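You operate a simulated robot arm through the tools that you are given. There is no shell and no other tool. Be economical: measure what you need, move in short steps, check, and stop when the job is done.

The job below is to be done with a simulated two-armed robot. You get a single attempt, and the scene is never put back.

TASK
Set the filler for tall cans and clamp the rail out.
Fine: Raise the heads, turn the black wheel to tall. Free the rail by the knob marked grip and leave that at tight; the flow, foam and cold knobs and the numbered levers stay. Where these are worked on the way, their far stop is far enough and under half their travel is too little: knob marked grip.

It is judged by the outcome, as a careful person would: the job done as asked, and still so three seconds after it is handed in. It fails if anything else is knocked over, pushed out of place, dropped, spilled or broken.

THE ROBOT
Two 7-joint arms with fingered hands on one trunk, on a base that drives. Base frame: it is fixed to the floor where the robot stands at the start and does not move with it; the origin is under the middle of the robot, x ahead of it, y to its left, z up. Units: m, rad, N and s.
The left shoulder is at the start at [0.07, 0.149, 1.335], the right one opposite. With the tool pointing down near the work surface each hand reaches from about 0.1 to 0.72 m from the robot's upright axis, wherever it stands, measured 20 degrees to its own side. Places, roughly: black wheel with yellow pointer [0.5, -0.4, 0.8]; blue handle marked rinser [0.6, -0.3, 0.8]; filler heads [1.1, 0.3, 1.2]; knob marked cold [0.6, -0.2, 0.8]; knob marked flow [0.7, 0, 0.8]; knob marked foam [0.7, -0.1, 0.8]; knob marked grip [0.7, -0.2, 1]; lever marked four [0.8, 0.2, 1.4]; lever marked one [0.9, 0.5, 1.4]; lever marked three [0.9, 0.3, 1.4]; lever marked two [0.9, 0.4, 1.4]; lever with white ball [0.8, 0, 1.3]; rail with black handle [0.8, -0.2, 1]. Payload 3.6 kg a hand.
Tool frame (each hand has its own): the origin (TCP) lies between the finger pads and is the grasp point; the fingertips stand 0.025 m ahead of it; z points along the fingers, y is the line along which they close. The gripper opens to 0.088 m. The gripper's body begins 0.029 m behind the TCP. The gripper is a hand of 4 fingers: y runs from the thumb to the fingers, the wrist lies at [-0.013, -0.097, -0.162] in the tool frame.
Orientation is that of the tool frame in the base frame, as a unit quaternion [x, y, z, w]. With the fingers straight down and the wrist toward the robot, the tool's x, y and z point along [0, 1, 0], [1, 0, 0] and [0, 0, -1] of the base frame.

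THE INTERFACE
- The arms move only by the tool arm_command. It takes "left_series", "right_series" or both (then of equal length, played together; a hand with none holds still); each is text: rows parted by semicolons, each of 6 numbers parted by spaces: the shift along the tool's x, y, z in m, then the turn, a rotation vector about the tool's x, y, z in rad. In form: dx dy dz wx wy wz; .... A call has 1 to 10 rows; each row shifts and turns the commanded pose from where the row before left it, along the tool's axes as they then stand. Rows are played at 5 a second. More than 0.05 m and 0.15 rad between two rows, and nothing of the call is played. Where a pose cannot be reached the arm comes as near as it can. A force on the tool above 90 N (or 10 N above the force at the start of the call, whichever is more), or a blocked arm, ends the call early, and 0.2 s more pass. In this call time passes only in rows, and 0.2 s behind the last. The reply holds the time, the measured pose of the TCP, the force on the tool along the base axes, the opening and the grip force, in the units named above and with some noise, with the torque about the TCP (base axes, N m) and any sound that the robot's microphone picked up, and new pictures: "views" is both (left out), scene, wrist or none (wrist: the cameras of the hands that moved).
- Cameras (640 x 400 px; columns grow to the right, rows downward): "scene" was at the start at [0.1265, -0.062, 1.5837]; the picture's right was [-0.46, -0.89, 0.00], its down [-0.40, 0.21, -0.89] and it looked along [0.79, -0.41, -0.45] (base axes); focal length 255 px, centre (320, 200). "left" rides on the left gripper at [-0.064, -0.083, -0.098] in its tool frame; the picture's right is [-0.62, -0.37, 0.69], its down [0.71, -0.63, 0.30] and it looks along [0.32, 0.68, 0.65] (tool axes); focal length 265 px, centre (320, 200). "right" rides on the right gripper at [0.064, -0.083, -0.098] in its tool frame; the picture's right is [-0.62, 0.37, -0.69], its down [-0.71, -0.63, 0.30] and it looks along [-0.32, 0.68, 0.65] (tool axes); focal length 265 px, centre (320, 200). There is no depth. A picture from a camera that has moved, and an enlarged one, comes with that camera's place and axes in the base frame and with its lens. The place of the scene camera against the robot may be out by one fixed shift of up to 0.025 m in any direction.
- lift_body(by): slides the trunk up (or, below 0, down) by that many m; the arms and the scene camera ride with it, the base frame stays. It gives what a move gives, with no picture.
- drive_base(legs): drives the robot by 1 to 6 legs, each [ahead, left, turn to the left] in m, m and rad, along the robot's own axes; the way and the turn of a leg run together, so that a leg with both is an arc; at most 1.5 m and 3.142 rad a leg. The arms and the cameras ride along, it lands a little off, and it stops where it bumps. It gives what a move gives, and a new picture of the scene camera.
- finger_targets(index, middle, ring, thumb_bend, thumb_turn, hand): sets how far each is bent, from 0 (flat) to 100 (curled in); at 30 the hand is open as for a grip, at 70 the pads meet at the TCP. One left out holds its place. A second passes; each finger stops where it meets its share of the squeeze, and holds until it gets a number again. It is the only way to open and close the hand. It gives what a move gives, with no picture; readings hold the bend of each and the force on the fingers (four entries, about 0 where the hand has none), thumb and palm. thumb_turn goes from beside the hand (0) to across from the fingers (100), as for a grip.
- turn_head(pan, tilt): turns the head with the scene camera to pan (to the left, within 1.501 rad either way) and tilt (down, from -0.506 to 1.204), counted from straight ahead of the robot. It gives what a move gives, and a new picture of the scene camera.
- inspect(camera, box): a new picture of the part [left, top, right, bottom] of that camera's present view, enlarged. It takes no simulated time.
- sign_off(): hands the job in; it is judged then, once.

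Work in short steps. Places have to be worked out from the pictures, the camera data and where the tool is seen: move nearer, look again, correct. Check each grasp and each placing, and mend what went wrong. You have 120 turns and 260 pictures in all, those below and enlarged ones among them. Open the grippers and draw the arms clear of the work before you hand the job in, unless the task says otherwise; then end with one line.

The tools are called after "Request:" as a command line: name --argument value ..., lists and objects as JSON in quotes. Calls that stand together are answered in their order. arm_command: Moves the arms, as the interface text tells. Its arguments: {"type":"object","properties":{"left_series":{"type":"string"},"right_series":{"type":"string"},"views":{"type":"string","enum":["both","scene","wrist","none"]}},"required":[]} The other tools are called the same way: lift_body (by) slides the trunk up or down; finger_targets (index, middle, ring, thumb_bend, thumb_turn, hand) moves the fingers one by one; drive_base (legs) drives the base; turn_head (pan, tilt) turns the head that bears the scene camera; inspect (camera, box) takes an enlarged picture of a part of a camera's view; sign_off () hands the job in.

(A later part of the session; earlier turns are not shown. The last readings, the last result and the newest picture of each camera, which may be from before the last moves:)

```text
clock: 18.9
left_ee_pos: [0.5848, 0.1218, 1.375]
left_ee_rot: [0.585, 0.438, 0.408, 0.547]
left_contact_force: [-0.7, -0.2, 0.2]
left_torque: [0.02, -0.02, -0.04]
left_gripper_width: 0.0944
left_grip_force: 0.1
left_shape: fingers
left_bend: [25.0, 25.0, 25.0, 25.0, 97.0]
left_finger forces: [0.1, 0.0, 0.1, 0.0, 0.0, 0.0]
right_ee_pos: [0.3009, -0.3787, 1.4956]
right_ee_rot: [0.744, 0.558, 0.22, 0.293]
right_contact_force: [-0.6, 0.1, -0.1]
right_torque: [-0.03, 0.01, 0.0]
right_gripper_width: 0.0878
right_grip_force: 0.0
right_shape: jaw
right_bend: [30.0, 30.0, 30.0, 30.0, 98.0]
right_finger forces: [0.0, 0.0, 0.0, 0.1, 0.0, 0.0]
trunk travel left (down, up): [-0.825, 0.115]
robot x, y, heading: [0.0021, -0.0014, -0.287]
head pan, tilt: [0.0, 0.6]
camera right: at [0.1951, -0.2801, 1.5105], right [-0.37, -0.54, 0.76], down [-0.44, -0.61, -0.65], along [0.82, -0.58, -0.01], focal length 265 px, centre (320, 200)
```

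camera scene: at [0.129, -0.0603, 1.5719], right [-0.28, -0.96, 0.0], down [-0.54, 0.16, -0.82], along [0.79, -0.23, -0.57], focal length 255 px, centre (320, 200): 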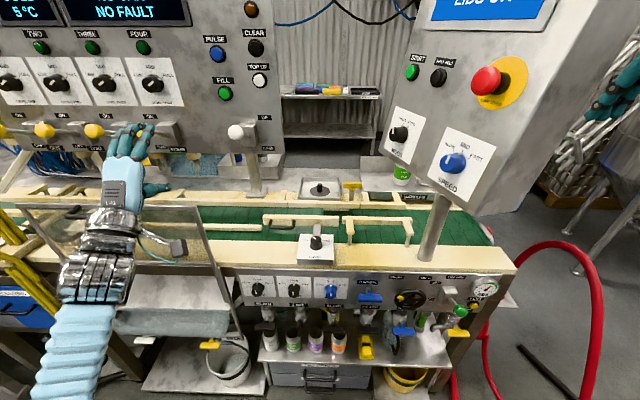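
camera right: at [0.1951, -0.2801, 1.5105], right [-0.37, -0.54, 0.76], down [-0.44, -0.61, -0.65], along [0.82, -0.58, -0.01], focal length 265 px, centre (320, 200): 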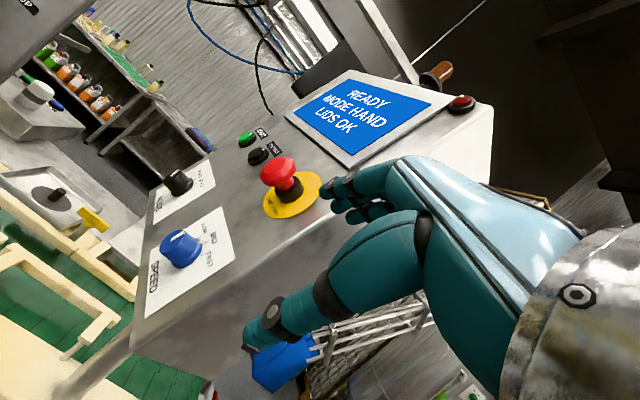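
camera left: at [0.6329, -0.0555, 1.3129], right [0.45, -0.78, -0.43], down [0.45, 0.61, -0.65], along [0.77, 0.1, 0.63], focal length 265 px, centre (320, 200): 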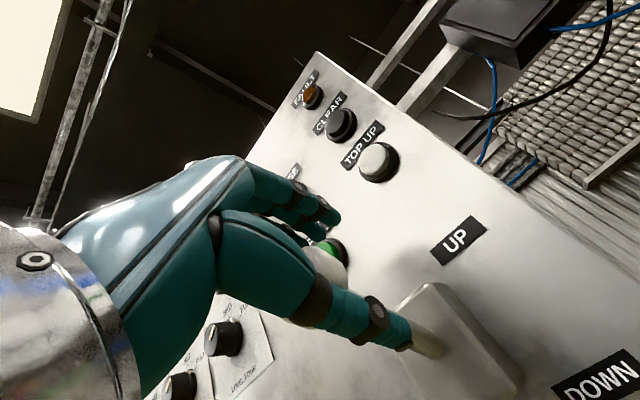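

The first move was refused (step slightly too long); the second turned the hand. Now I retreat 8 cm and lower in base-vertical steps, pulling the left hand back too.

Request:
arm_command --right_series "0 -0.0293 -0.0273 0 0 0;0 -0.0293 -0.0273 0 0 0;0 -0.032 0.0343 0 0 0;0 -0.032 0.0343 0 0 0;0 -0.032 0.0343 0 0 0;0 -0.032 0.0343 0 0 0;0 -0.032 0.0343 0 0 0;0 -0.032 0.0343 0 0 0;0 -0.032 0.0343 0 0 0;0 -0.032 0.0343 0 0 0" --left_series "0 0 -0.02 0 0 0;0 0 -0.02 0 0 0;0 0 -0.02 0 0 0;0 0 -0.02 0 0 0;0 0 -0.02 0 0 0;0 0 0 0 0 0;0 0 0 0 0 0;0 0 0 0 0 0;0 0 0 0 0 0;0 0 0 0 0 0" --views "scene"

Request:
inspect --camera "right" --box '[0, 0, 640, 400]'

```text
clock: 21.1
left_ee_pos: [0.5288, 0.1498, 1.3745]
left_ee_rot: [0.587, 0.439, 0.408, 0.545]
left_contact_force: [0.2, -0.2, 0.2]
left_torque: [-0.01, -0.02, -0.04]
left_gripper_width: 0.0945
left_grip_force: 0.1
left_shape: fingers
left_bend: [25.0, 25.0, 25.0, 25.0, 97.0]
left_finger forces: [0.0, 0.1, 0.1, 0.1, 0.0, 0.0]
left hand out of reach, approached as far as the arm can: row 4, 5
right_ee_pos: [0.2877, -0.4898, 1.2494]
right_ee_rot: [0.745, 0.557, 0.221, 0.292]
right_contact_force: [0.6, 0.1, -1.4]
right_torque: [-0.01, -0.04, -0.01]
right_gripper_width: 0.0876
right_grip_force: 0.0
right_shape: jaw
right_bend: [30.0, 30.0, 30.0, 30.0, 98.0]
right_finger forces: [0.0, 0.0, 0.1, 0.0, 0.0, 0.0]
right hand out of reach, approached as far as the arm can: row 2, 3, 4, 5, 6, 7, 8, 9
trunk travel left (down, up): [-0.825, 0.115]
robot x, y, heading: [-0.0009, 0.0012, -0.283]
head pan, tilt: [0.0, 0.6]
camera scene: at [0.1307, -0.0616, 1.5717], right [-0.28, -0.96, 0.0], down [-0.54, 0.16, -0.82], along [0.79, -0.23, -0.57], focal length 255 px, centre (320, 200)
```

scene: 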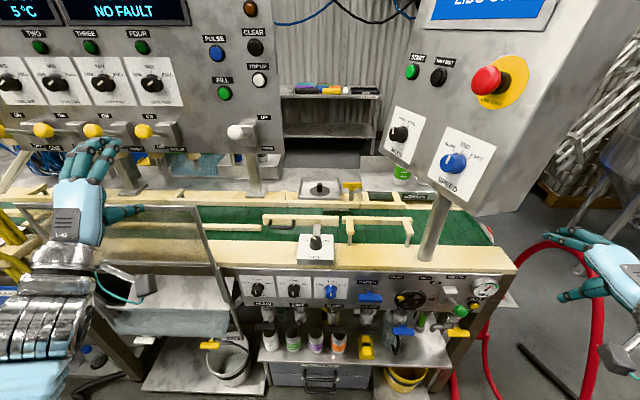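

```text
1.00 times, centred on (320, 200) of right
camera zoom: at [0.1813, -0.3918, 1.2666], right [-0.37, -0.54, 0.76], down [-0.45, -0.61, -0.65], along [0.82, -0.58, -0.02], focal length 265 px, centre (320, 200)
```

zoom: 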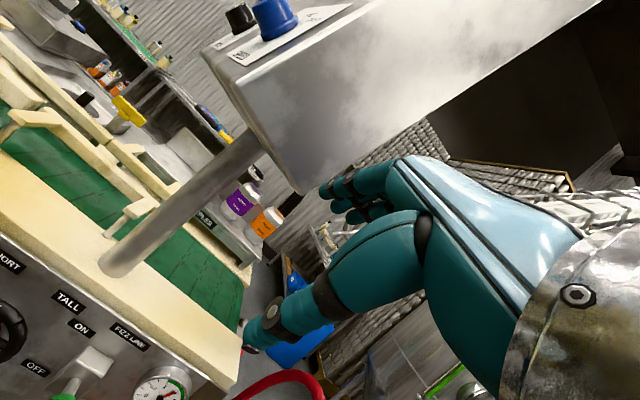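

The right hand was reach-limited close to the body and drifted right. I continue down and left, looking for the wheel.

Request:
arm_command --right_series "0.01 -0.0286 0.0306 0 0 0;0.01 -0.0286 0.0306 0 0 0;0.01 -0.0286 0.0306 0 0 0;0.01 -0.0286 0.0306 0 0 0;0.01 -0.0286 0.0306 0 0 0;0.01 -0.0286 0.0306 0 0 0" --views "both"

```text
clock: 22.5
left_ee_pos: [0.5312, 0.1515, 1.3717]
left_ee_rot: [0.587, 0.439, 0.406, 0.545]
left_contact_force: [-0.6, -0.2, -0.4]
left_torque: [0.04, 0.0, -0.02]
left_gripper_width: 0.0946
left_grip_force: 0.0
left_shape: fingers
left_bend: [25.0, 25.0, 25.0, 25.0, 97.0]
left_finger forces: [0.0, 0.0, 0.0, 0.0, 0.1, 0.0]
right_ee_pos: [0.3039, -0.429, 0.9996]
right_ee_rot: [0.745, 0.558, 0.219, 0.293]
right_contact_force: [0.8, 0.1, 0.1]
right_torque: [0.02, 0.02, -0.03]
right_gripper_width: 0.0878
right_grip_force: 0.0
right_shape: jaw
right_bend: [30.0, 30.0, 30.0, 30.0, 98.0]
right_finger forces: [0.1, 0.0, 0.0, 0.0, 0.1, 0.1]
right hand out of reach, approached as far as the arm can: row 4
trunk travel left (down, up): [-0.825, 0.115]
robot x, y, heading: [-0.0036, 0.0009, -0.286]
head pan, tilt: [0.0, 0.6]
camera scene: at [0.1332, -0.0586, 1.5714], right [-0.28, -0.96, 0.0], down [-0.55, 0.16, -0.82], along [0.79, -0.23, -0.57], focal length 255 px, centre (320, 200)
camera right: at [0.1976, -0.3309, 1.0155], right [-0.37, -0.54, 0.76], down [-0.45, -0.61, -0.65], along [0.82, -0.58, -0.01], focal length 265 px, centre (320, 200)
```

scene: 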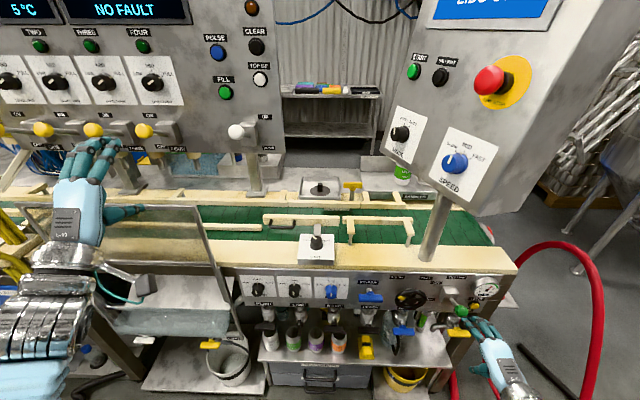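
right: 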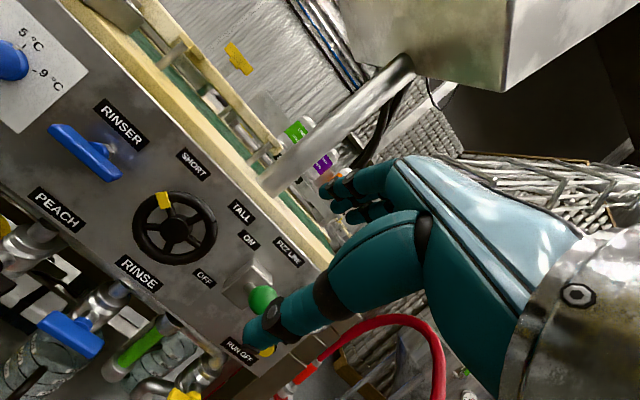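

Excellent frontal view: the pointer stands about 60° left of up, at SHORT. I enlarge the wheel to see its spokes and clearances.

Request:
inspect --camera "right" --box '[90, 130, 310, 310]'

Request:
finger_targets --hand "right" --index 10 --middle 10 --ring 10 --thumb_bend 10

```text
2.22 times, centred on (200, 220) of right
camera zoom: at [0.1976, -0.3309, 1.0155], right [-0.37, -0.54, 0.76], down [-0.45, -0.61, -0.65], along [0.82, -0.58, -0.01], focal length 590 px, centre (587, 156)
```

zoom: 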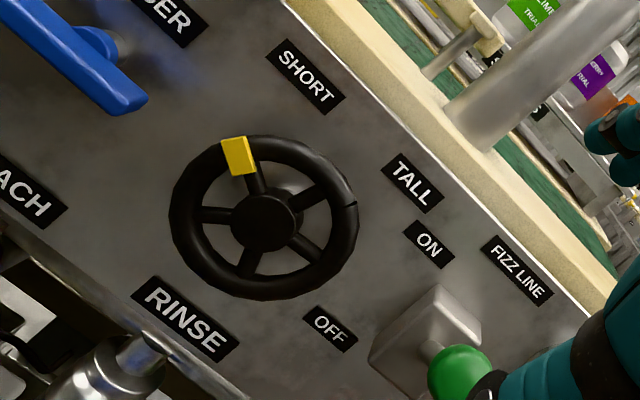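

```text
clock: 23.5
left_ee_pos: [0.5264, 0.1489, 1.3744]
left_ee_rot: [0.586, 0.438, 0.409, 0.546]
left_contact_force: [-0.5, 0.2, 1.1]
left_torque: [0.01, -0.01, 0.01]
left_gripper_width: 0.0945
left_grip_force: 0.0
left_shape: fingers
left_bend: [25.0, 25.0, 25.0, 25.0, 97.0]
left_finger forces: [0.1, 0.0, 0.0, 0.0, 0.1, 0.1]
right_ee_pos: [0.3002, -0.4321, 0.9996]
right_ee_rot: [0.745, 0.557, 0.22, 0.293]
right_contact_force: [0.3, -0.2, -0.2]
right_torque: [0.0, 0.0, 0.01]
right_gripper_width: 0.12
right_grip_force: 0.1
right_shape: fingers
right_bend: [10.0, 10.0, 10.0, 10.0, 98.0]
right_finger forces: [0.0, 0.1, 0.1, 0.0, 0.0, 0.0]
trunk travel left (down, up): [-0.825, 0.115]
robot x, y, heading: [-0.0003, 0.0026, -0.289]
head pan, tilt: [0.0, 0.6]
```

Opening at bend 10 is 0.12 m, enough to span the ~0.10 m wheel. I shift left and forward for a second view to triangulate it.

Request:
arm_command --right_series "0.02 0.012 0.0113 0 0 0;0.02 0.012 0.0113 0 0 0;0.02 0.0126 0.0113 0 0 0" --views "wrist"

Request:
inspect --camera "right" --box '[90, 150, 330, 350]'

```text
clock: 24.3
left_ee_pos: [0.5274, 0.1508, 1.3734]
left_ee_rot: [0.586, 0.439, 0.408, 0.545]
left_contact_force: [0.4, -0.7, -0.2]
left_torque: [0.0, 0.0, 0.03]
left_gripper_width: 0.0948
left_grip_force: 0.1
left_shape: fingers
left_bend: [25.0, 25.0, 25.0, 25.0, 97.0]
left_finger forces: [0.0, 0.0, 0.0, 0.1, 0.1, 0.0]
right_ee_pos: [0.3676, -0.3887, 0.9986]
right_ee_rot: [0.746, 0.557, 0.219, 0.293]
right_contact_force: [-0.3, -0.5, 0.0]
right_torque: [-0.01, 0.03, 0.02]
right_gripper_width: 0.1199
right_grip_force: 0.1
right_shape: fingers
right_bend: [10.0, 10.0, 10.0, 10.0, 98.0]
right_finger forces: [0.1, 0.0, 0.0, 0.1, 0.0, 0.0]
trunk travel left (down, up): [-0.825, 0.115]
robot x, y, heading: [0.0042, -0.0031, -0.282]
head pan, tilt: [0.0, 0.6]
camera right: at [0.2613, -0.2887, 1.0158], right [-0.37, -0.54, 0.76], down [-0.45, -0.61, -0.65], along [0.81, -0.58, -0.01], focal length 265 px, centre (320, 200)
```

right: 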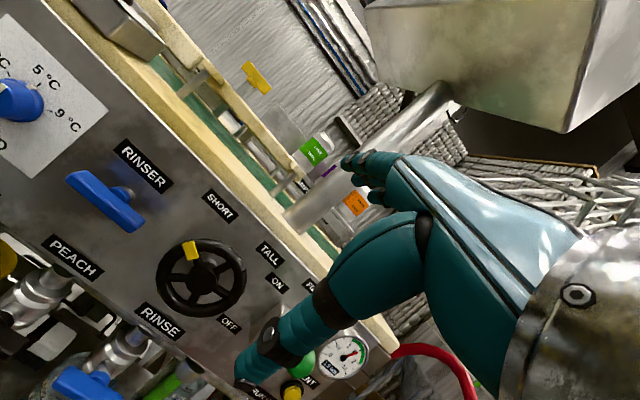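

```text
2.00 times, centred on (210, 250) of right
camera zoom: at [0.2613, -0.2887, 1.0158], right [-0.37, -0.54, 0.76], down [-0.45, -0.61, -0.65], along [0.81, -0.58, -0.01], focal length 531 px, centre (540, 100)
```

zoom: 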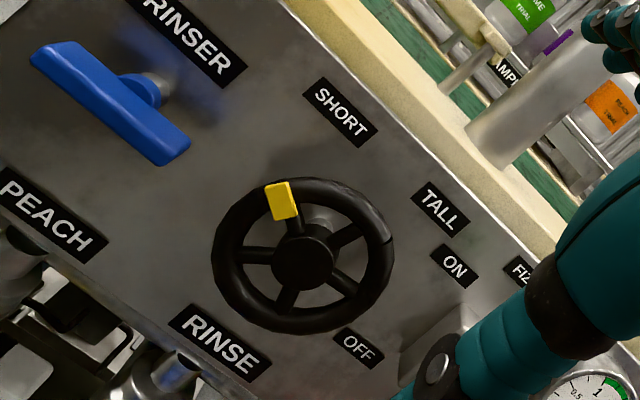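

Two views agree: the wheel hub face is at 0.641 ahead, 0.284 right, z 0.840, diameter ~0.108, and the panel is vertical at 0.669. I turn the hand to point straight ahead and come down to a pre-grasp in front of it.

Request:
arm_command --right_series "0 0 0.008 -0.137 0 0;0 0 0.008 -0.137 0 0;0 0 0.008 -0.137 0 0;0 0 0.008 -0.137 0 0;0 0 0.008 -0.137 0 0;0 0 0.008 -0.137 0 0;-0.004 -0.034 0 0 0 0;-0.004 -0.034 0 0 0 0;-0.004 -0.034 0 0 0 0;-0.004 -0.034 0 0 0 0" --views "both"

```text
clock: 26.5
left_ee_pos: [0.5259, 0.15, 1.3754]
left_ee_rot: [0.586, 0.438, 0.409, 0.545]
left_contact_force: [-0.8, -0.3, 1.1]
left_torque: [-0.02, -0.02, 0.03]
left_gripper_width: 0.0944
left_grip_force: 0.0
left_shape: fingers
left_bend: [25.0, 25.0, 25.0, 25.0, 97.0]
left_finger forces: [0.0, 0.0, 0.1, 0.0, 0.0, 0.0]
right_ee_pos: [0.3937, -0.4036, 0.9036]
right_ee_rot: [0.566, 0.423, 0.424, 0.566]
right_contact_force: [-0.4, 0.1, -0.4]
right_torque: [0.01, 0.0, 0.0]
right_gripper_width: 0.1201
right_grip_force: 0.1
right_shape: fingers
right_bend: [10.0, 10.0, 10.0, 10.0, 98.0]
right_finger forces: [0.1, 0.0, 0.1, 0.0, 0.0, 0.1]
right hand out of reach, approached as far as the arm can: row 9, 10
trunk travel left (down, up): [-0.825, 0.115]
robot x, y, heading: [0.0012, 0.0041, -0.285]
head pan, tilt: [0.0, 0.6]
camera scene: at [0.1269, -0.0608, 1.5721], right [-0.28, -0.96, 0.0], down [-0.54, 0.16, -0.83], along [0.79, -0.23, -0.56], focal length 255 px, centre (320, 200)
camera right: at [0.3176, -0.3133, 0.8206], right [-0.84, -0.4, 0.37], down [0.09, -0.77, -0.63], along [0.53, -0.5, 0.68], focal length 265 px, centre (320, 200)
```

scene: 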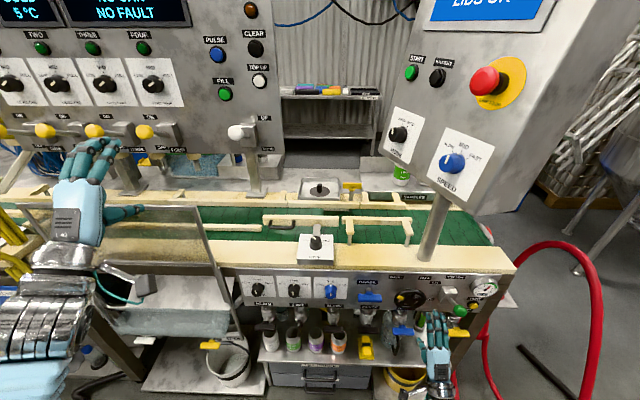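
right: 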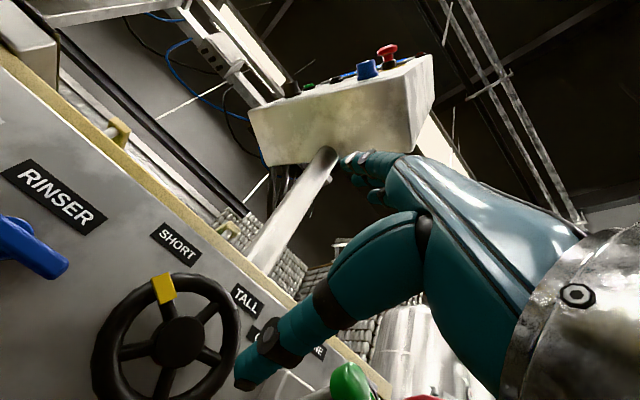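

The arm is near its low limit with this pose, so I raise the hand first and then lower the trunk 0.2 m to gain reach.

Request:
arm_command --right_series "0 0.0375 0 0 0 0;0 0.0375 0 0 0 0;0 0.0375 0 0 0 0;0 0.0375 0 0 0 0" --views "none"

Request:
lift_body --by -0.2

Request:
inspect --camera "right" --box '[0, 0, 640, 400]'

Request:
inspect --camera "scene" --box '[0, 0, 640, 400]'

```text
clock: 27.5
left_ee_pos: [0.5257, 0.1506, 1.3747]
left_ee_rot: [0.585, 0.438, 0.409, 0.546]
left_contact_force: [0.1, -0.6, 0.7]
left_torque: [0.0, 0.0, -0.02]
left_gripper_width: 0.0945
left_grip_force: 0.0
left_shape: fingers
left_bend: [25.0, 25.0, 25.0, 25.0, 97.0]
left_finger forces: [0.0, 0.0, 0.0, 0.0, 0.0, 0.1]
right_ee_pos: [0.3946, -0.4034, 1.0541]
right_ee_rot: [0.566, 0.423, 0.424, 0.567]
right_contact_force: [-0.1, -0.5, -0.5]
right_torque: [0.0, 0.01, -0.01]
right_gripper_width: 0.12
right_grip_force: 0.1
right_shape: fingers
right_bend: [10.0, 10.0, 10.0, 10.0, 98.0]
right_finger forces: [0.0, 0.0, 0.0, 0.1, 0.1, 0.0]
trunk travel left (down, up): [-0.825, 0.115]
robot x, y, heading: [-0.0008, 0.002, -0.285]
head pan, tilt: [0.0, 0.6]
```

```text
clock: 29.6
left_ee_pos: [0.5267, 0.15, 1.1732]
left_ee_rot: [0.585, 0.439, 0.409, 0.545]
left_contact_force: [0.0, -0.5, 0.6]
left_torque: [0.01, -0.01, 0.02]
left_gripper_width: 0.0943
left_grip_force: 0.0
left_shape: fingers
left_bend: [25.0, 25.0, 25.0, 25.0, 97.0]
left_finger forces: [0.0, 0.0, 0.1, 0.0, 0.0, 0.1]
right_ee_pos: [0.3947, -0.4025, 0.853]
right_ee_rot: [0.566, 0.423, 0.424, 0.566]
right_contact_force: [0.0, 0.8, -0.4]
right_torque: [0.0, 0.01, 0.05]
right_gripper_width: 0.12
right_grip_force: 0.1
right_shape: fingers
right_bend: [10.0, 10.0, 10.0, 10.0, 98.0]
right_finger forces: [0.1, 0.0, 0.0, 0.1, 0.1, 0.0]
trunk travel left (down, up): [-0.625, 0.315]
robot x, y, heading: [0.0022, 0.0001, -0.288]
head pan, tilt: [0.0, 0.6]
```

```text
1.00 times, centred on (320, 200) of right
camera zoom: at [0.3181, -0.3125, 0.7705], right [-0.84, -0.4, 0.37], down [0.09, -0.77, -0.63], along [0.53, -0.5, 0.68], focal length 265 px, centre (320, 200)
```

zoom: 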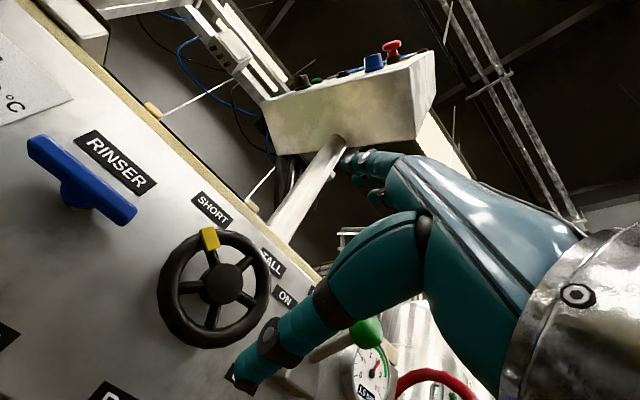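

```text
1.00 times, centred on (320, 200) of scene
camera zoom: at [0.1282, -0.0598, 1.372], right [-0.28, -0.96, 0.0], down [-0.54, 0.16, -0.83], along [0.79, -0.23, -0.56], focal length 255 px, centre (320, 200)
```

zoom: 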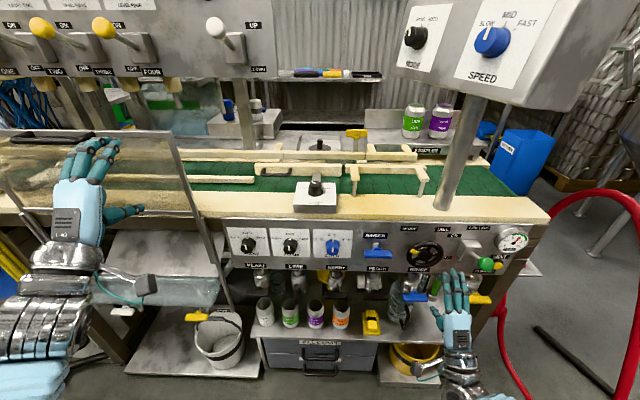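

Intersecting wide-baseline rays now puts the wheel at 0.626 ahead, 0.281 right, z 0.849. I centre on it, roll 30° counter-clockwise for the stroke, and approach.

Request:
arm_command --right_series "-0.0085 -0.004 0 0 0 -0.13;0 0 0 0 0 -0.13;0 0 0 0 0 -0.13;0 0 0 0 0 -0.13;0 0 0.02 0 0 0;0 0 0.02 0 0 0;0 0 0.02 0 0 0" --views "both"

Request:
inspect --camera "scene" --box '[360, 200, 540, 340]'

```text
clock: 31.2
left_ee_pos: [0.5269, 0.1507, 1.1729]
left_ee_rot: [0.586, 0.438, 0.408, 0.546]
left_contact_force: [-0.2, -0.3, 0.3]
left_torque: [0.01, 0.0, 0.04]
left_gripper_width: 0.0947
left_grip_force: 0.0
left_shape: fingers
left_bend: [25.0, 25.0, 25.0, 25.0, 97.0]
left_finger forces: [0.0, 0.0, 0.0, 0.0, 0.0, 0.0]
right_ee_pos: [0.4506, -0.4272, 0.8476]
right_ee_rot: [0.439, 0.554, 0.264, 0.656]
right_contact_force: [0.8, -0.5, -0.8]
right_torque: [-0.01, -0.02, 0.0]
right_gripper_width: 0.12
right_grip_force: 0.1
right_shape: fingers
right_bend: [10.0, 10.0, 10.0, 10.0, 98.0]
right_finger forces: [0.0, 0.0, 0.0, 0.0, 0.0, 0.1]
trunk travel left (down, up): [-0.625, 0.315]
robot x, y, heading: [0.0011, 0.0034, -0.29]
head pan, tilt: [0.0, 0.6]
camera scene: at [0.1288, -0.0599, 1.3719], right [-0.28, -0.96, 0.0], down [-0.54, 0.16, -0.82], along [0.79, -0.23, -0.57], focal length 255 px, centre (320, 200)
camera right: at [0.3598, -0.3852, 0.7451], right [-0.77, -0.14, 0.63], down [0.03, -0.98, -0.19], along [0.64, -0.13, 0.76], focal length 265 px, centre (320, 200)
```

scene: 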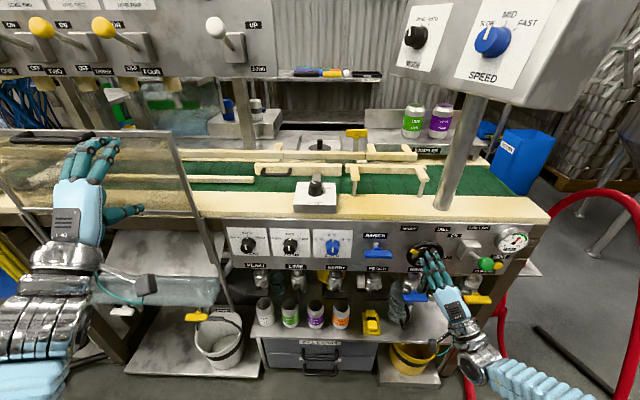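
right: 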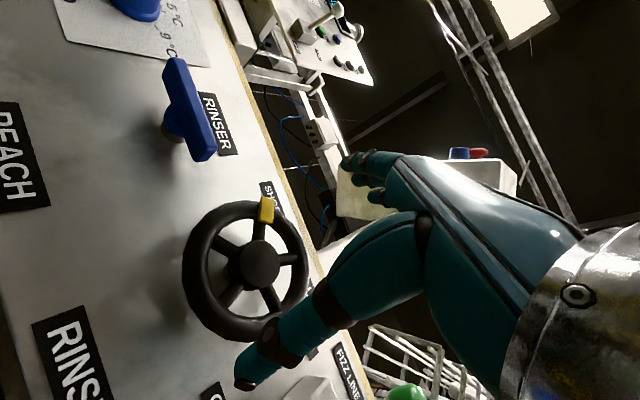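

```text
2.86 times, centred on (450, 270) of scene
camera zoom: at [0.1288, -0.0599, 1.3719], right [-0.28, -0.96, 0.0], down [-0.54, 0.16, -0.82], along [0.79, -0.23, -0.57], focal length 729 px, centre (-51, 0)
```

zoom: 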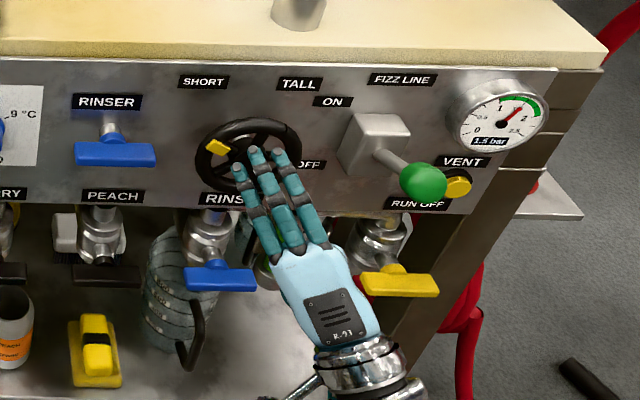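

Aligned with the wheel centre within a couple of mm; neighbours are clear. I advance 0.055 so the fingertips pass the rim without touching the panel.

Request:
arm_command --right_series "0 0 0.02 0 0 0;0 0 0.02 0 0 0;0 0 0.015 0 0 0" --views "both"

Request:
inspect --camera "scene" --box '[360, 200, 540, 340]'

```text
clock: 32.0
left_ee_pos: [0.5267, 0.1512, 1.1736]
left_ee_rot: [0.586, 0.439, 0.408, 0.545]
left_contact_force: [0.1, -0.1, -0.2]
left_torque: [0.02, 0.01, -0.01]
left_gripper_width: 0.0944
left_grip_force: 0.0
left_shape: fingers
left_bend: [25.0, 25.0, 25.0, 25.0, 97.0]
left_finger forces: [0.0, 0.0, 0.1, 0.0, 0.0, 0.0]
right_ee_pos: [0.5028, -0.4443, 0.8491]
right_ee_rot: [0.438, 0.554, 0.263, 0.657]
right_contact_force: [-0.1, -0.4, 0.4]
right_torque: [-0.03, 0.0, -0.03]
right_gripper_width: 0.1204
right_grip_force: 0.1
right_shape: fingers
right_bend: [10.0, 10.0, 10.0, 10.0, 98.0]
right_finger forces: [0.0, 0.0, 0.1, 0.0, 0.0, 0.1]
trunk travel left (down, up): [-0.625, 0.315]
robot x, y, heading: [0.0, -0.0006, -0.291]
head pan, tilt: [0.0, 0.6]
camera scene: at [0.1284, -0.0598, 1.372], right [-0.28, -0.96, 0.0], down [-0.54, 0.16, -0.83], along [0.79, -0.23, -0.57], focal length 255 px, centre (320, 200)
camera right: at [0.4125, -0.4012, 0.7453], right [-0.77, -0.14, 0.63], down [0.03, -0.98, -0.19], along [0.64, -0.13, 0.76], focal length 265 px, centre (320, 200)
```

scene: 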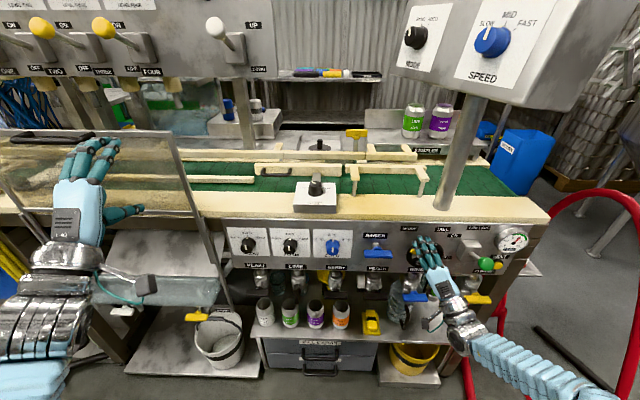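
right: 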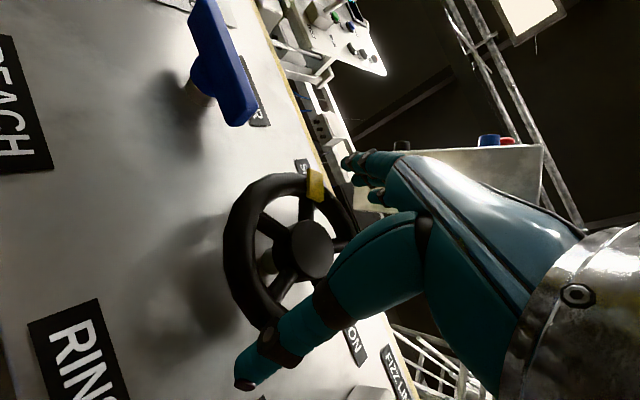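

```text
2.86 times, centred on (450, 270) of scene
camera zoom: at [0.1284, -0.0598, 1.372], right [-0.28, -0.96, 0.0], down [-0.54, 0.16, -0.83], along [0.79, -0.23, -0.57], focal length 729 px, centre (-51, 0)
```

zoom: 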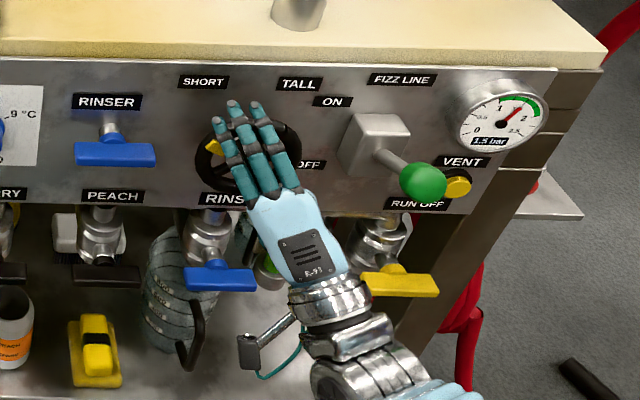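

The fingers and thumb straddle the rim with the hub centred ~1 cm ahead of the TCP. I close on it.

Request:
finger_targets --hand "right" --index 35 --middle 35 --ring 35 --thumb_bend 35

Request:
inspect --camera "right" --box '[180, 100, 480, 400]'

Request:
inspect --camera "scene" --box '[380, 210, 480, 310]'

```text
clock: 33.0
left_ee_pos: [0.5255, 0.1508, 1.1733]
left_ee_rot: [0.586, 0.438, 0.408, 0.547]
left_contact_force: [-0.8, 0.9, 0.2]
left_torque: [0.01, 0.0, -0.01]
left_gripper_width: 0.0945
left_grip_force: 0.2
left_shape: fingers
left_bend: [25.0, 25.0, 25.0, 25.0, 97.0]
left_finger forces: [0.0, 0.0, 0.0, 0.0, 0.0, 0.1]
right_ee_pos: [0.503, -0.4436, 0.8503]
right_ee_rot: [0.437, 0.555, 0.265, 0.657]
right_contact_force: [-1.8, 2.3, 4.4]
right_torque: [-0.06, -0.15, 0.09]
right_gripper_width: 0.0951
right_grip_force: 9.8
right_shape: fingers
right_bend: [27.0, 28.0, 33.0, 24.0, 97.0]
right_finger forces: [7.5, 3.9, 1.4, 0.1, 7.5, 0.0]
trunk travel left (down, up): [-0.625, 0.315]
robot x, y, heading: [0.0013, -0.001, -0.287]
head pan, tilt: [0.0, 0.6]
```

```text
1.33 times, centred on (330, 250) of right
camera zoom: at [0.412, -0.4002, 0.7462], right [-0.77, -0.14, 0.63], down [0.03, -0.98, -0.19], along [0.64, -0.13, 0.76], focal length 354 px, centre (307, 133)
```

zoom: 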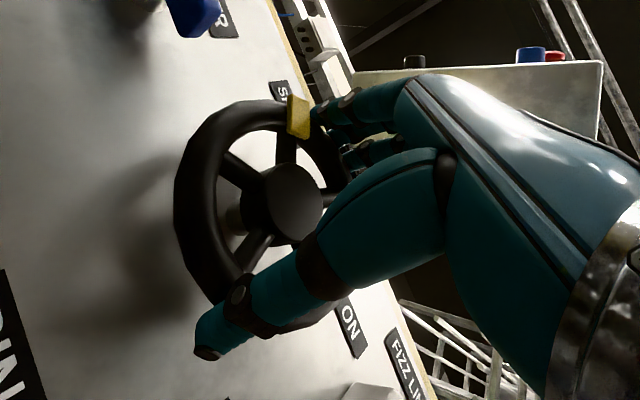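

```text
4.00 times, centred on (430, 260) of scene
camera zoom: at [0.1272, -0.0588, 1.3722], right [-0.28, -0.96, 0.0], down [-0.54, 0.16, -0.83], along [0.79, -0.23, -0.56], focal length 1020 px, centre (-120, -40)
```

zoom: 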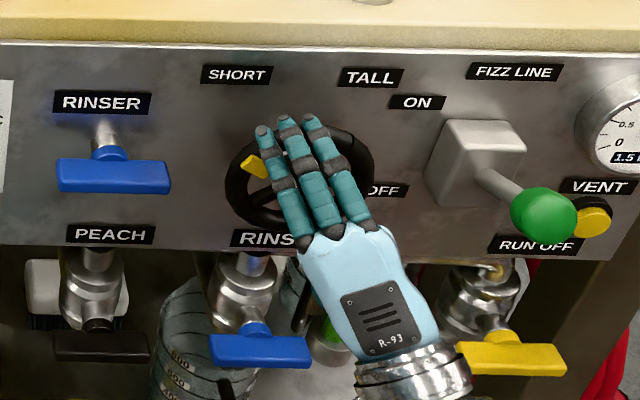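

Gripped, with contact on fingers and thumb. I firm it up slightly and turn clockwise about the tool axis, checking.

Request:
finger_targets --hand "right" --index 42 --middle 42 --ring 42 --thumb_bend 42

Request:
arm_command --right_series "0 0 0 0 0 0.12;0 0 0 0 0 0.12;0 0 0 0 0 0.12;0 0 0 0 0 0.12" --views "wrist"

Request:
inspect --camera "scene" --box '[380, 210, 480, 310]'

```text
clock: 34.0
left_ee_pos: [0.5258, 0.1543, 1.1753]
left_ee_rot: [0.585, 0.438, 0.409, 0.547]
left_contact_force: [0.6, 0.5, -0.4]
left_torque: [0.01, -0.02, 0.03]
left_gripper_width: 0.0946
left_grip_force: 0.0
left_shape: fingers
left_bend: [25.0, 25.0, 25.0, 25.0, 97.0]
left_finger forces: [0.1, 0.1, 0.0, 0.1, 0.1, 0.1]
right_ee_pos: [0.5021, -0.4426, 0.8517]
right_ee_rot: [0.437, 0.554, 0.264, 0.658]
right_contact_force: [-1.9, 5.1, 9.8]
right_torque: [-0.1, -0.28, 0.15]
right_gripper_width: 0.0937
right_grip_force: 16.4
right_shape: fingers
right_bend: [28.0, 34.0, 36.0, 25.0, 96.0]
right_finger forces: [10.8, 7.1, 4.5, 0.1, 11.4, 0.0]
trunk travel left (down, up): [-0.625, 0.315]
robot x, y, heading: [0.0032, -0.0006, -0.287]
head pan, tilt: [0.0, 0.6]
```

```text
clock: 35.0
left_ee_pos: [0.5248, 0.1533, 1.1743]
left_ee_rot: [0.585, 0.438, 0.409, 0.547]
left_contact_force: [-0.2, 0.2, 0.2]
left_torque: [0.03, 0.0, 0.01]
left_gripper_width: 0.0946
left_grip_force: 0.1
left_shape: fingers
left_bend: [25.0, 25.0, 25.0, 25.0, 97.0]
left_finger forces: [0.0, 0.0, 0.0, 0.0, 0.0, 0.1]
right_ee_pos: [0.5, -0.4434, 0.851]
right_ee_rot: [0.557, 0.433, 0.414, 0.576]
right_contact_force: [-2.9, 1.0, 12.0]
right_torque: [-0.17, -0.52, 0.02]
right_gripper_width: 0.0934
right_grip_force: 16.4
right_shape: fingers
right_bend: [28.0, 34.0, 36.0, 27.0, 96.0]
right_finger forces: [11.4, 7.7, 4.5, 0.0, 9.5, 0.0]
trunk travel left (down, up): [-0.625, 0.315]
robot x, y, heading: [-0.0025, -0.0001, -0.289]
head pan, tilt: [0.0, 0.6]
camera right: at [0.4239, -0.3559, 0.7662], right [-0.84, -0.38, 0.39], down [0.09, -0.8, -0.6], along [0.54, -0.47, 0.7], focal length 265 px, centre (320, 200)
```

right: 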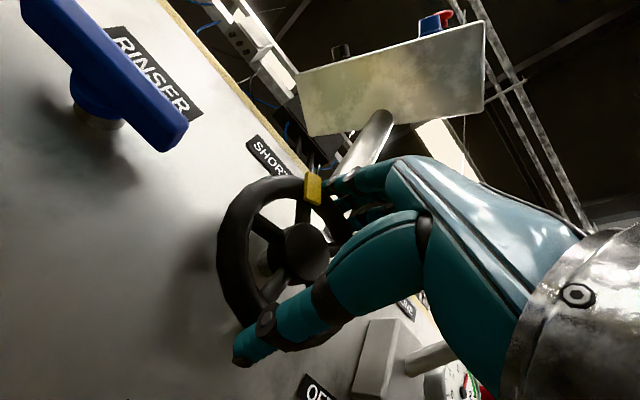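

```text
4.00 times, centred on (430, 260) of scene
camera zoom: at [0.1257, -0.0578, 1.3724], right [-0.28, -0.96, 0.0], down [-0.54, 0.16, -0.83], along [0.79, -0.23, -0.56], focal length 1020 px, centre (-120, -40)
```

zoom: 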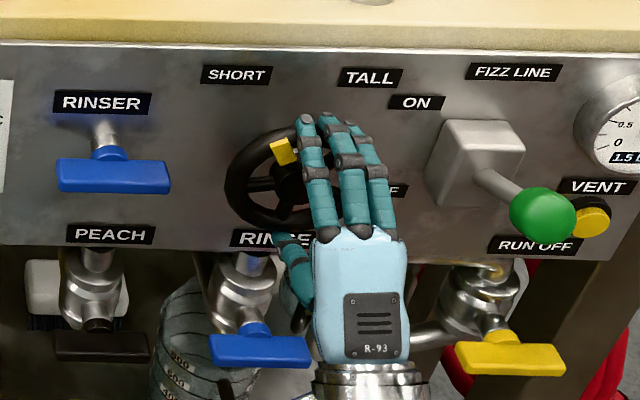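

The wheel turns with the hand (pointer moved with the index finger). Continue clockwise.

Request:
arm_command --right_series "0 0 0 0 0 0.12;0 0 0 0 0 0.12;0 0 0 0 0 0.12;0 0 0 0 0 0.12" --views "wrist"

Request:
inspect --camera "scene" --box '[380, 210, 480, 310]'

```text
clock: 36.0
left_ee_pos: [0.5238, 0.1519, 1.1762]
left_ee_rot: [0.585, 0.438, 0.409, 0.546]
left_contact_force: [-0.2, 0.4, -0.8]
left_torque: [0.03, -0.02, 0.01]
left_gripper_width: 0.0946
left_grip_force: 0.1
left_shape: fingers
left_bend: [25.0, 25.0, 25.0, 25.0, 97.0]
left_finger forces: [0.0, 0.1, 0.1, 0.0, 0.0, 0.0]
right_ee_pos: [0.4997, -0.4455, 0.8515]
right_ee_rot: [0.644, 0.288, 0.539, 0.461]
right_contact_force: [-5.3, -4.5, 12.5]
right_torque: [-0.18, -0.54, -0.3]
right_gripper_width: 0.0932
right_grip_force: 16.8
right_shape: fingers
right_bend: [28.0, 33.0, 36.0, 28.0, 96.0]
right_finger forces: [11.9, 7.9, 4.6, 0.0, 8.9, 0.1]
trunk travel left (down, up): [-0.625, 0.315]
robot x, y, heading: [-0.0001, -0.001, -0.283]
head pan, tilt: [0.0, 0.6]
camera right: at [0.4323, -0.3253, 0.8039], right [-0.87, -0.49, 0.06], down [0.19, -0.45, -0.87], along [0.46, -0.75, 0.48], focal length 265 px, centre (320, 200)
```

right: 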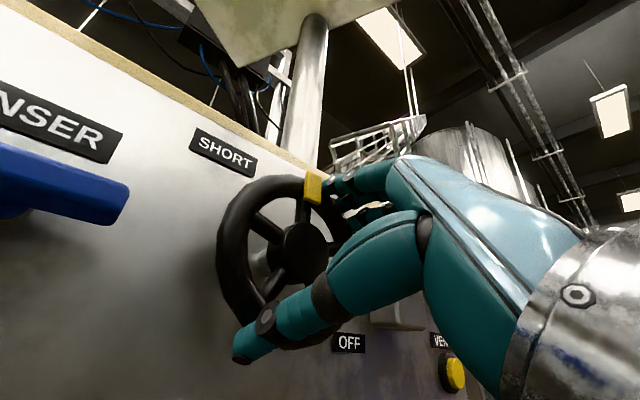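

```text
4.00 times, centred on (430, 260) of scene
camera zoom: at [0.125, -0.0592, 1.3724], right [-0.28, -0.96, 0.0], down [-0.54, 0.16, -0.83], along [0.79, -0.23, -0.56], focal length 1020 px, centre (-120, -40)
```

zoom: 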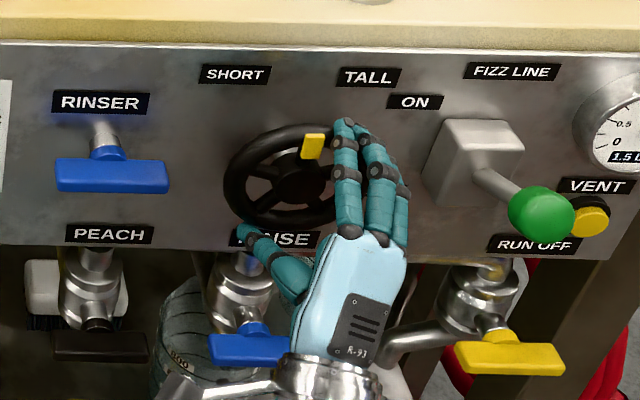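

Pointer has passed the top; no unwanted contact. Continue another 0.48 rad.

Request:
arm_command --right_series "0 0 0 0 0 0.12;0 0 0 0 0 0.12;0 0 0 0 0 0.12;0 0 0 0 0 0.12" --views "wrist"

Request:
inspect --camera "scene" --box '[380, 210, 480, 310]'

```text
clock: 37.0
left_ee_pos: [0.5231, 0.1516, 1.1752]
left_ee_rot: [0.585, 0.437, 0.409, 0.547]
left_contact_force: [0.3, -0.2, 0.1]
left_torque: [-0.01, 0.03, 0.0]
left_gripper_width: 0.0945
left_grip_force: 0.1
left_shape: fingers
left_bend: [25.0, 25.0, 25.0, 25.0, 97.0]
left_finger forces: [0.0, 0.0, 0.0, 0.1, 0.1, 0.0]
right_ee_pos: [0.5, -0.4451, 0.8505]
right_ee_rot: [0.652, 0.268, 0.553, 0.444]
right_contact_force: [-7.1, -4.6, 12.9]
right_torque: [-0.2, -0.54, -0.34]
right_gripper_width: 0.0932
right_grip_force: 16.8
right_shape: fingers
right_bend: [28.0, 33.0, 36.0, 28.0, 96.0]
right_finger forces: [12.0, 8.0, 5.0, 0.0, 8.9, 0.0]
right hand out of reach, approached as far as the arm can: row 1, 2, 3, 4
trunk travel left (down, up): [-0.625, 0.315]
robot x, y, heading: [-0.0007, -0.0004, -0.283]
head pan, tilt: [0.0, 0.6]
camera right: at [0.4331, -0.3227, 0.8094], right [-0.87, -0.49, 0.02], down [0.2, -0.4, -0.89], along [0.45, -0.77, 0.45], focal length 265 px, centre (320, 200)
```

right: 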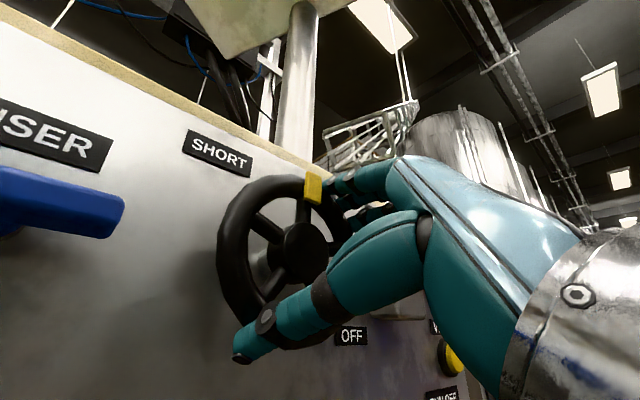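

```text
4.00 times, centred on (430, 260) of scene
camera zoom: at [0.1249, -0.0595, 1.3724], right [-0.28, -0.96, 0.0], down [-0.54, 0.16, -0.83], along [0.79, -0.23, -0.56], focal length 1020 px, centre (-120, -40)
```

zoom: 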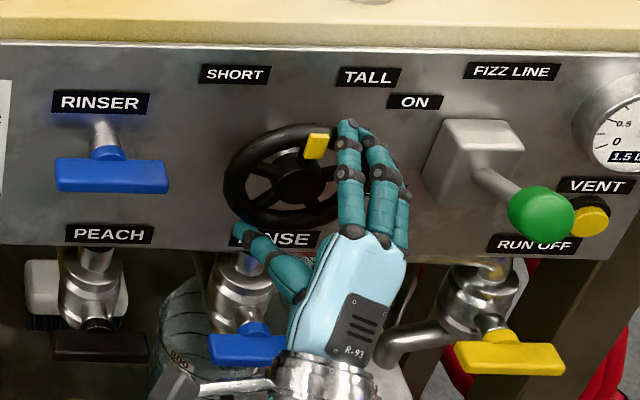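

Wrist limit reached with the wheel ~60° round. I release, back out, and roll back for a second stroke.

Request:
finger_targets --hand "right" --index 10 --middle 10 --ring 10 --thumb_bend 10

Request:
arm_command --right_series "0 0 -0.03 0 0 0;0 0 -0.03 0 0 0;0 0 0 0 0 -0.14;0 0 0 0 0 -0.14;0 0 0 0 0 -0.14;0 0 0 0 0 -0.14;0 0 0 0 0 -0.14;0 0 0 0 0 -0.14;0 0 0 0 0 -0.14" --views "both"

Request:
inspect --camera "scene" --box '[380, 210, 480, 310]'

```text
clock: 38.0
left_ee_pos: [0.527, 0.1515, 1.1744]
left_ee_rot: [0.585, 0.438, 0.409, 0.546]
left_contact_force: [-1.0, -0.7, 0.0]
left_torque: [-0.01, 0.01, 0.01]
left_gripper_width: 0.0947
left_grip_force: 0.0
left_shape: fingers
left_bend: [25.0, 25.0, 25.0, 25.0, 97.0]
left_finger forces: [0.1, 0.0, 0.0, 0.0, 0.0, 0.1]
right_ee_pos: [0.5016, -0.445, 0.8498]
right_ee_rot: [0.653, 0.27, 0.551, 0.444]
right_contact_force: [0.3, 0.5, -0.3]
right_torque: [-0.01, 0.02, -0.01]
right_gripper_width: 0.1199
right_grip_force: 0.0
right_shape: fingers
right_bend: [10.0, 10.0, 10.0, 10.0, 97.0]
right_finger forces: [0.0, 0.1, 0.1, 0.1, 0.0, 0.1]
trunk travel left (down, up): [-0.625, 0.315]
robot x, y, heading: [0.0021, -0.0025, -0.292]
head pan, tilt: [0.0, 0.6]
```

```text
clock: 40.0
left_ee_pos: [0.5262, 0.1504, 1.1729]
left_ee_rot: [0.586, 0.439, 0.409, 0.545]
left_contact_force: [-0.6, 0.3, 0.0]
left_torque: [-0.01, 0.01, 0.02]
left_gripper_width: 0.0944
left_grip_force: 0.2
left_shape: fingers
left_bend: [25.0, 25.0, 25.0, 25.0, 97.0]
left_finger forces: [0.0, 0.1, 0.0, 0.0, 0.1, 0.0]
right_ee_pos: [0.445, -0.4273, 0.8499]
right_ee_rot: [0.449, 0.546, 0.276, 0.651]
right_contact_force: [-0.5, 0.7, 0.2]
right_torque: [0.03, 0.0, -0.01]
right_gripper_width: 0.1202
right_grip_force: 0.0
right_shape: fingers
right_bend: [10.0, 10.0, 10.0, 10.0, 97.0]
right_finger forces: [0.1, 0.1, 0.1, 0.0, 0.0, 0.1]
trunk travel left (down, up): [-0.625, 0.315]
robot x, y, heading: [0.0009, 0.0007, -0.286]
head pan, tilt: [0.0, 0.6]
camera scene: at [0.128, -0.0601, 1.372], right [-0.28, -0.96, 0.0], down [-0.54, 0.16, -0.83], along [0.79, -0.23, -0.56], focal length 255 px, centre (320, 200)
camera right: at [0.3553, -0.3803, 0.7459], right [-0.77, -0.17, 0.61], down [0.03, -0.97, -0.23], along [0.63, -0.16, 0.76], focal length 265 px, centre (320, 200)
```

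scene: 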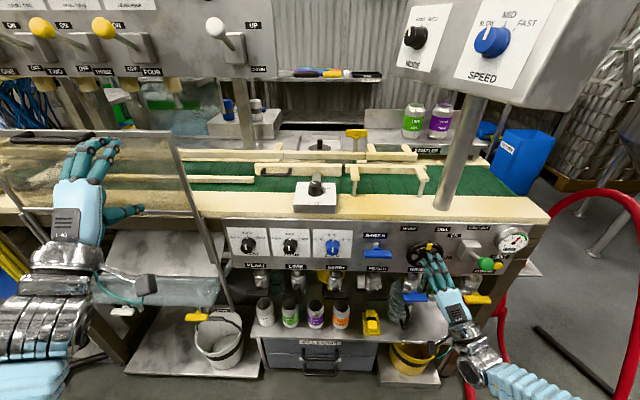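
right: 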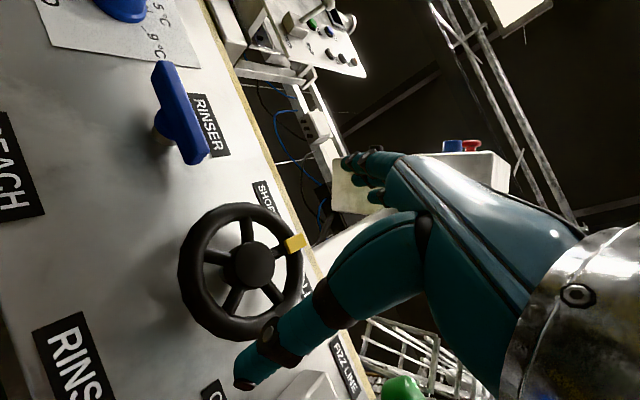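

```text
4.00 times, centred on (430, 260) of scene
camera zoom: at [0.128, -0.0601, 1.372], right [-0.28, -0.96, 0.0], down [-0.54, 0.16, -0.83], along [0.79, -0.23, -0.56], focal length 1020 px, centre (-120, -40)
```

zoom: 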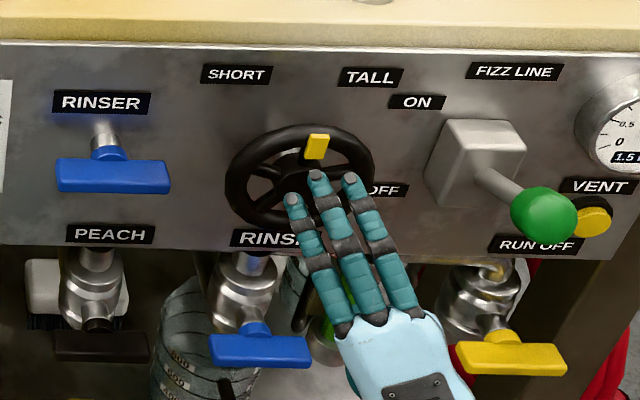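

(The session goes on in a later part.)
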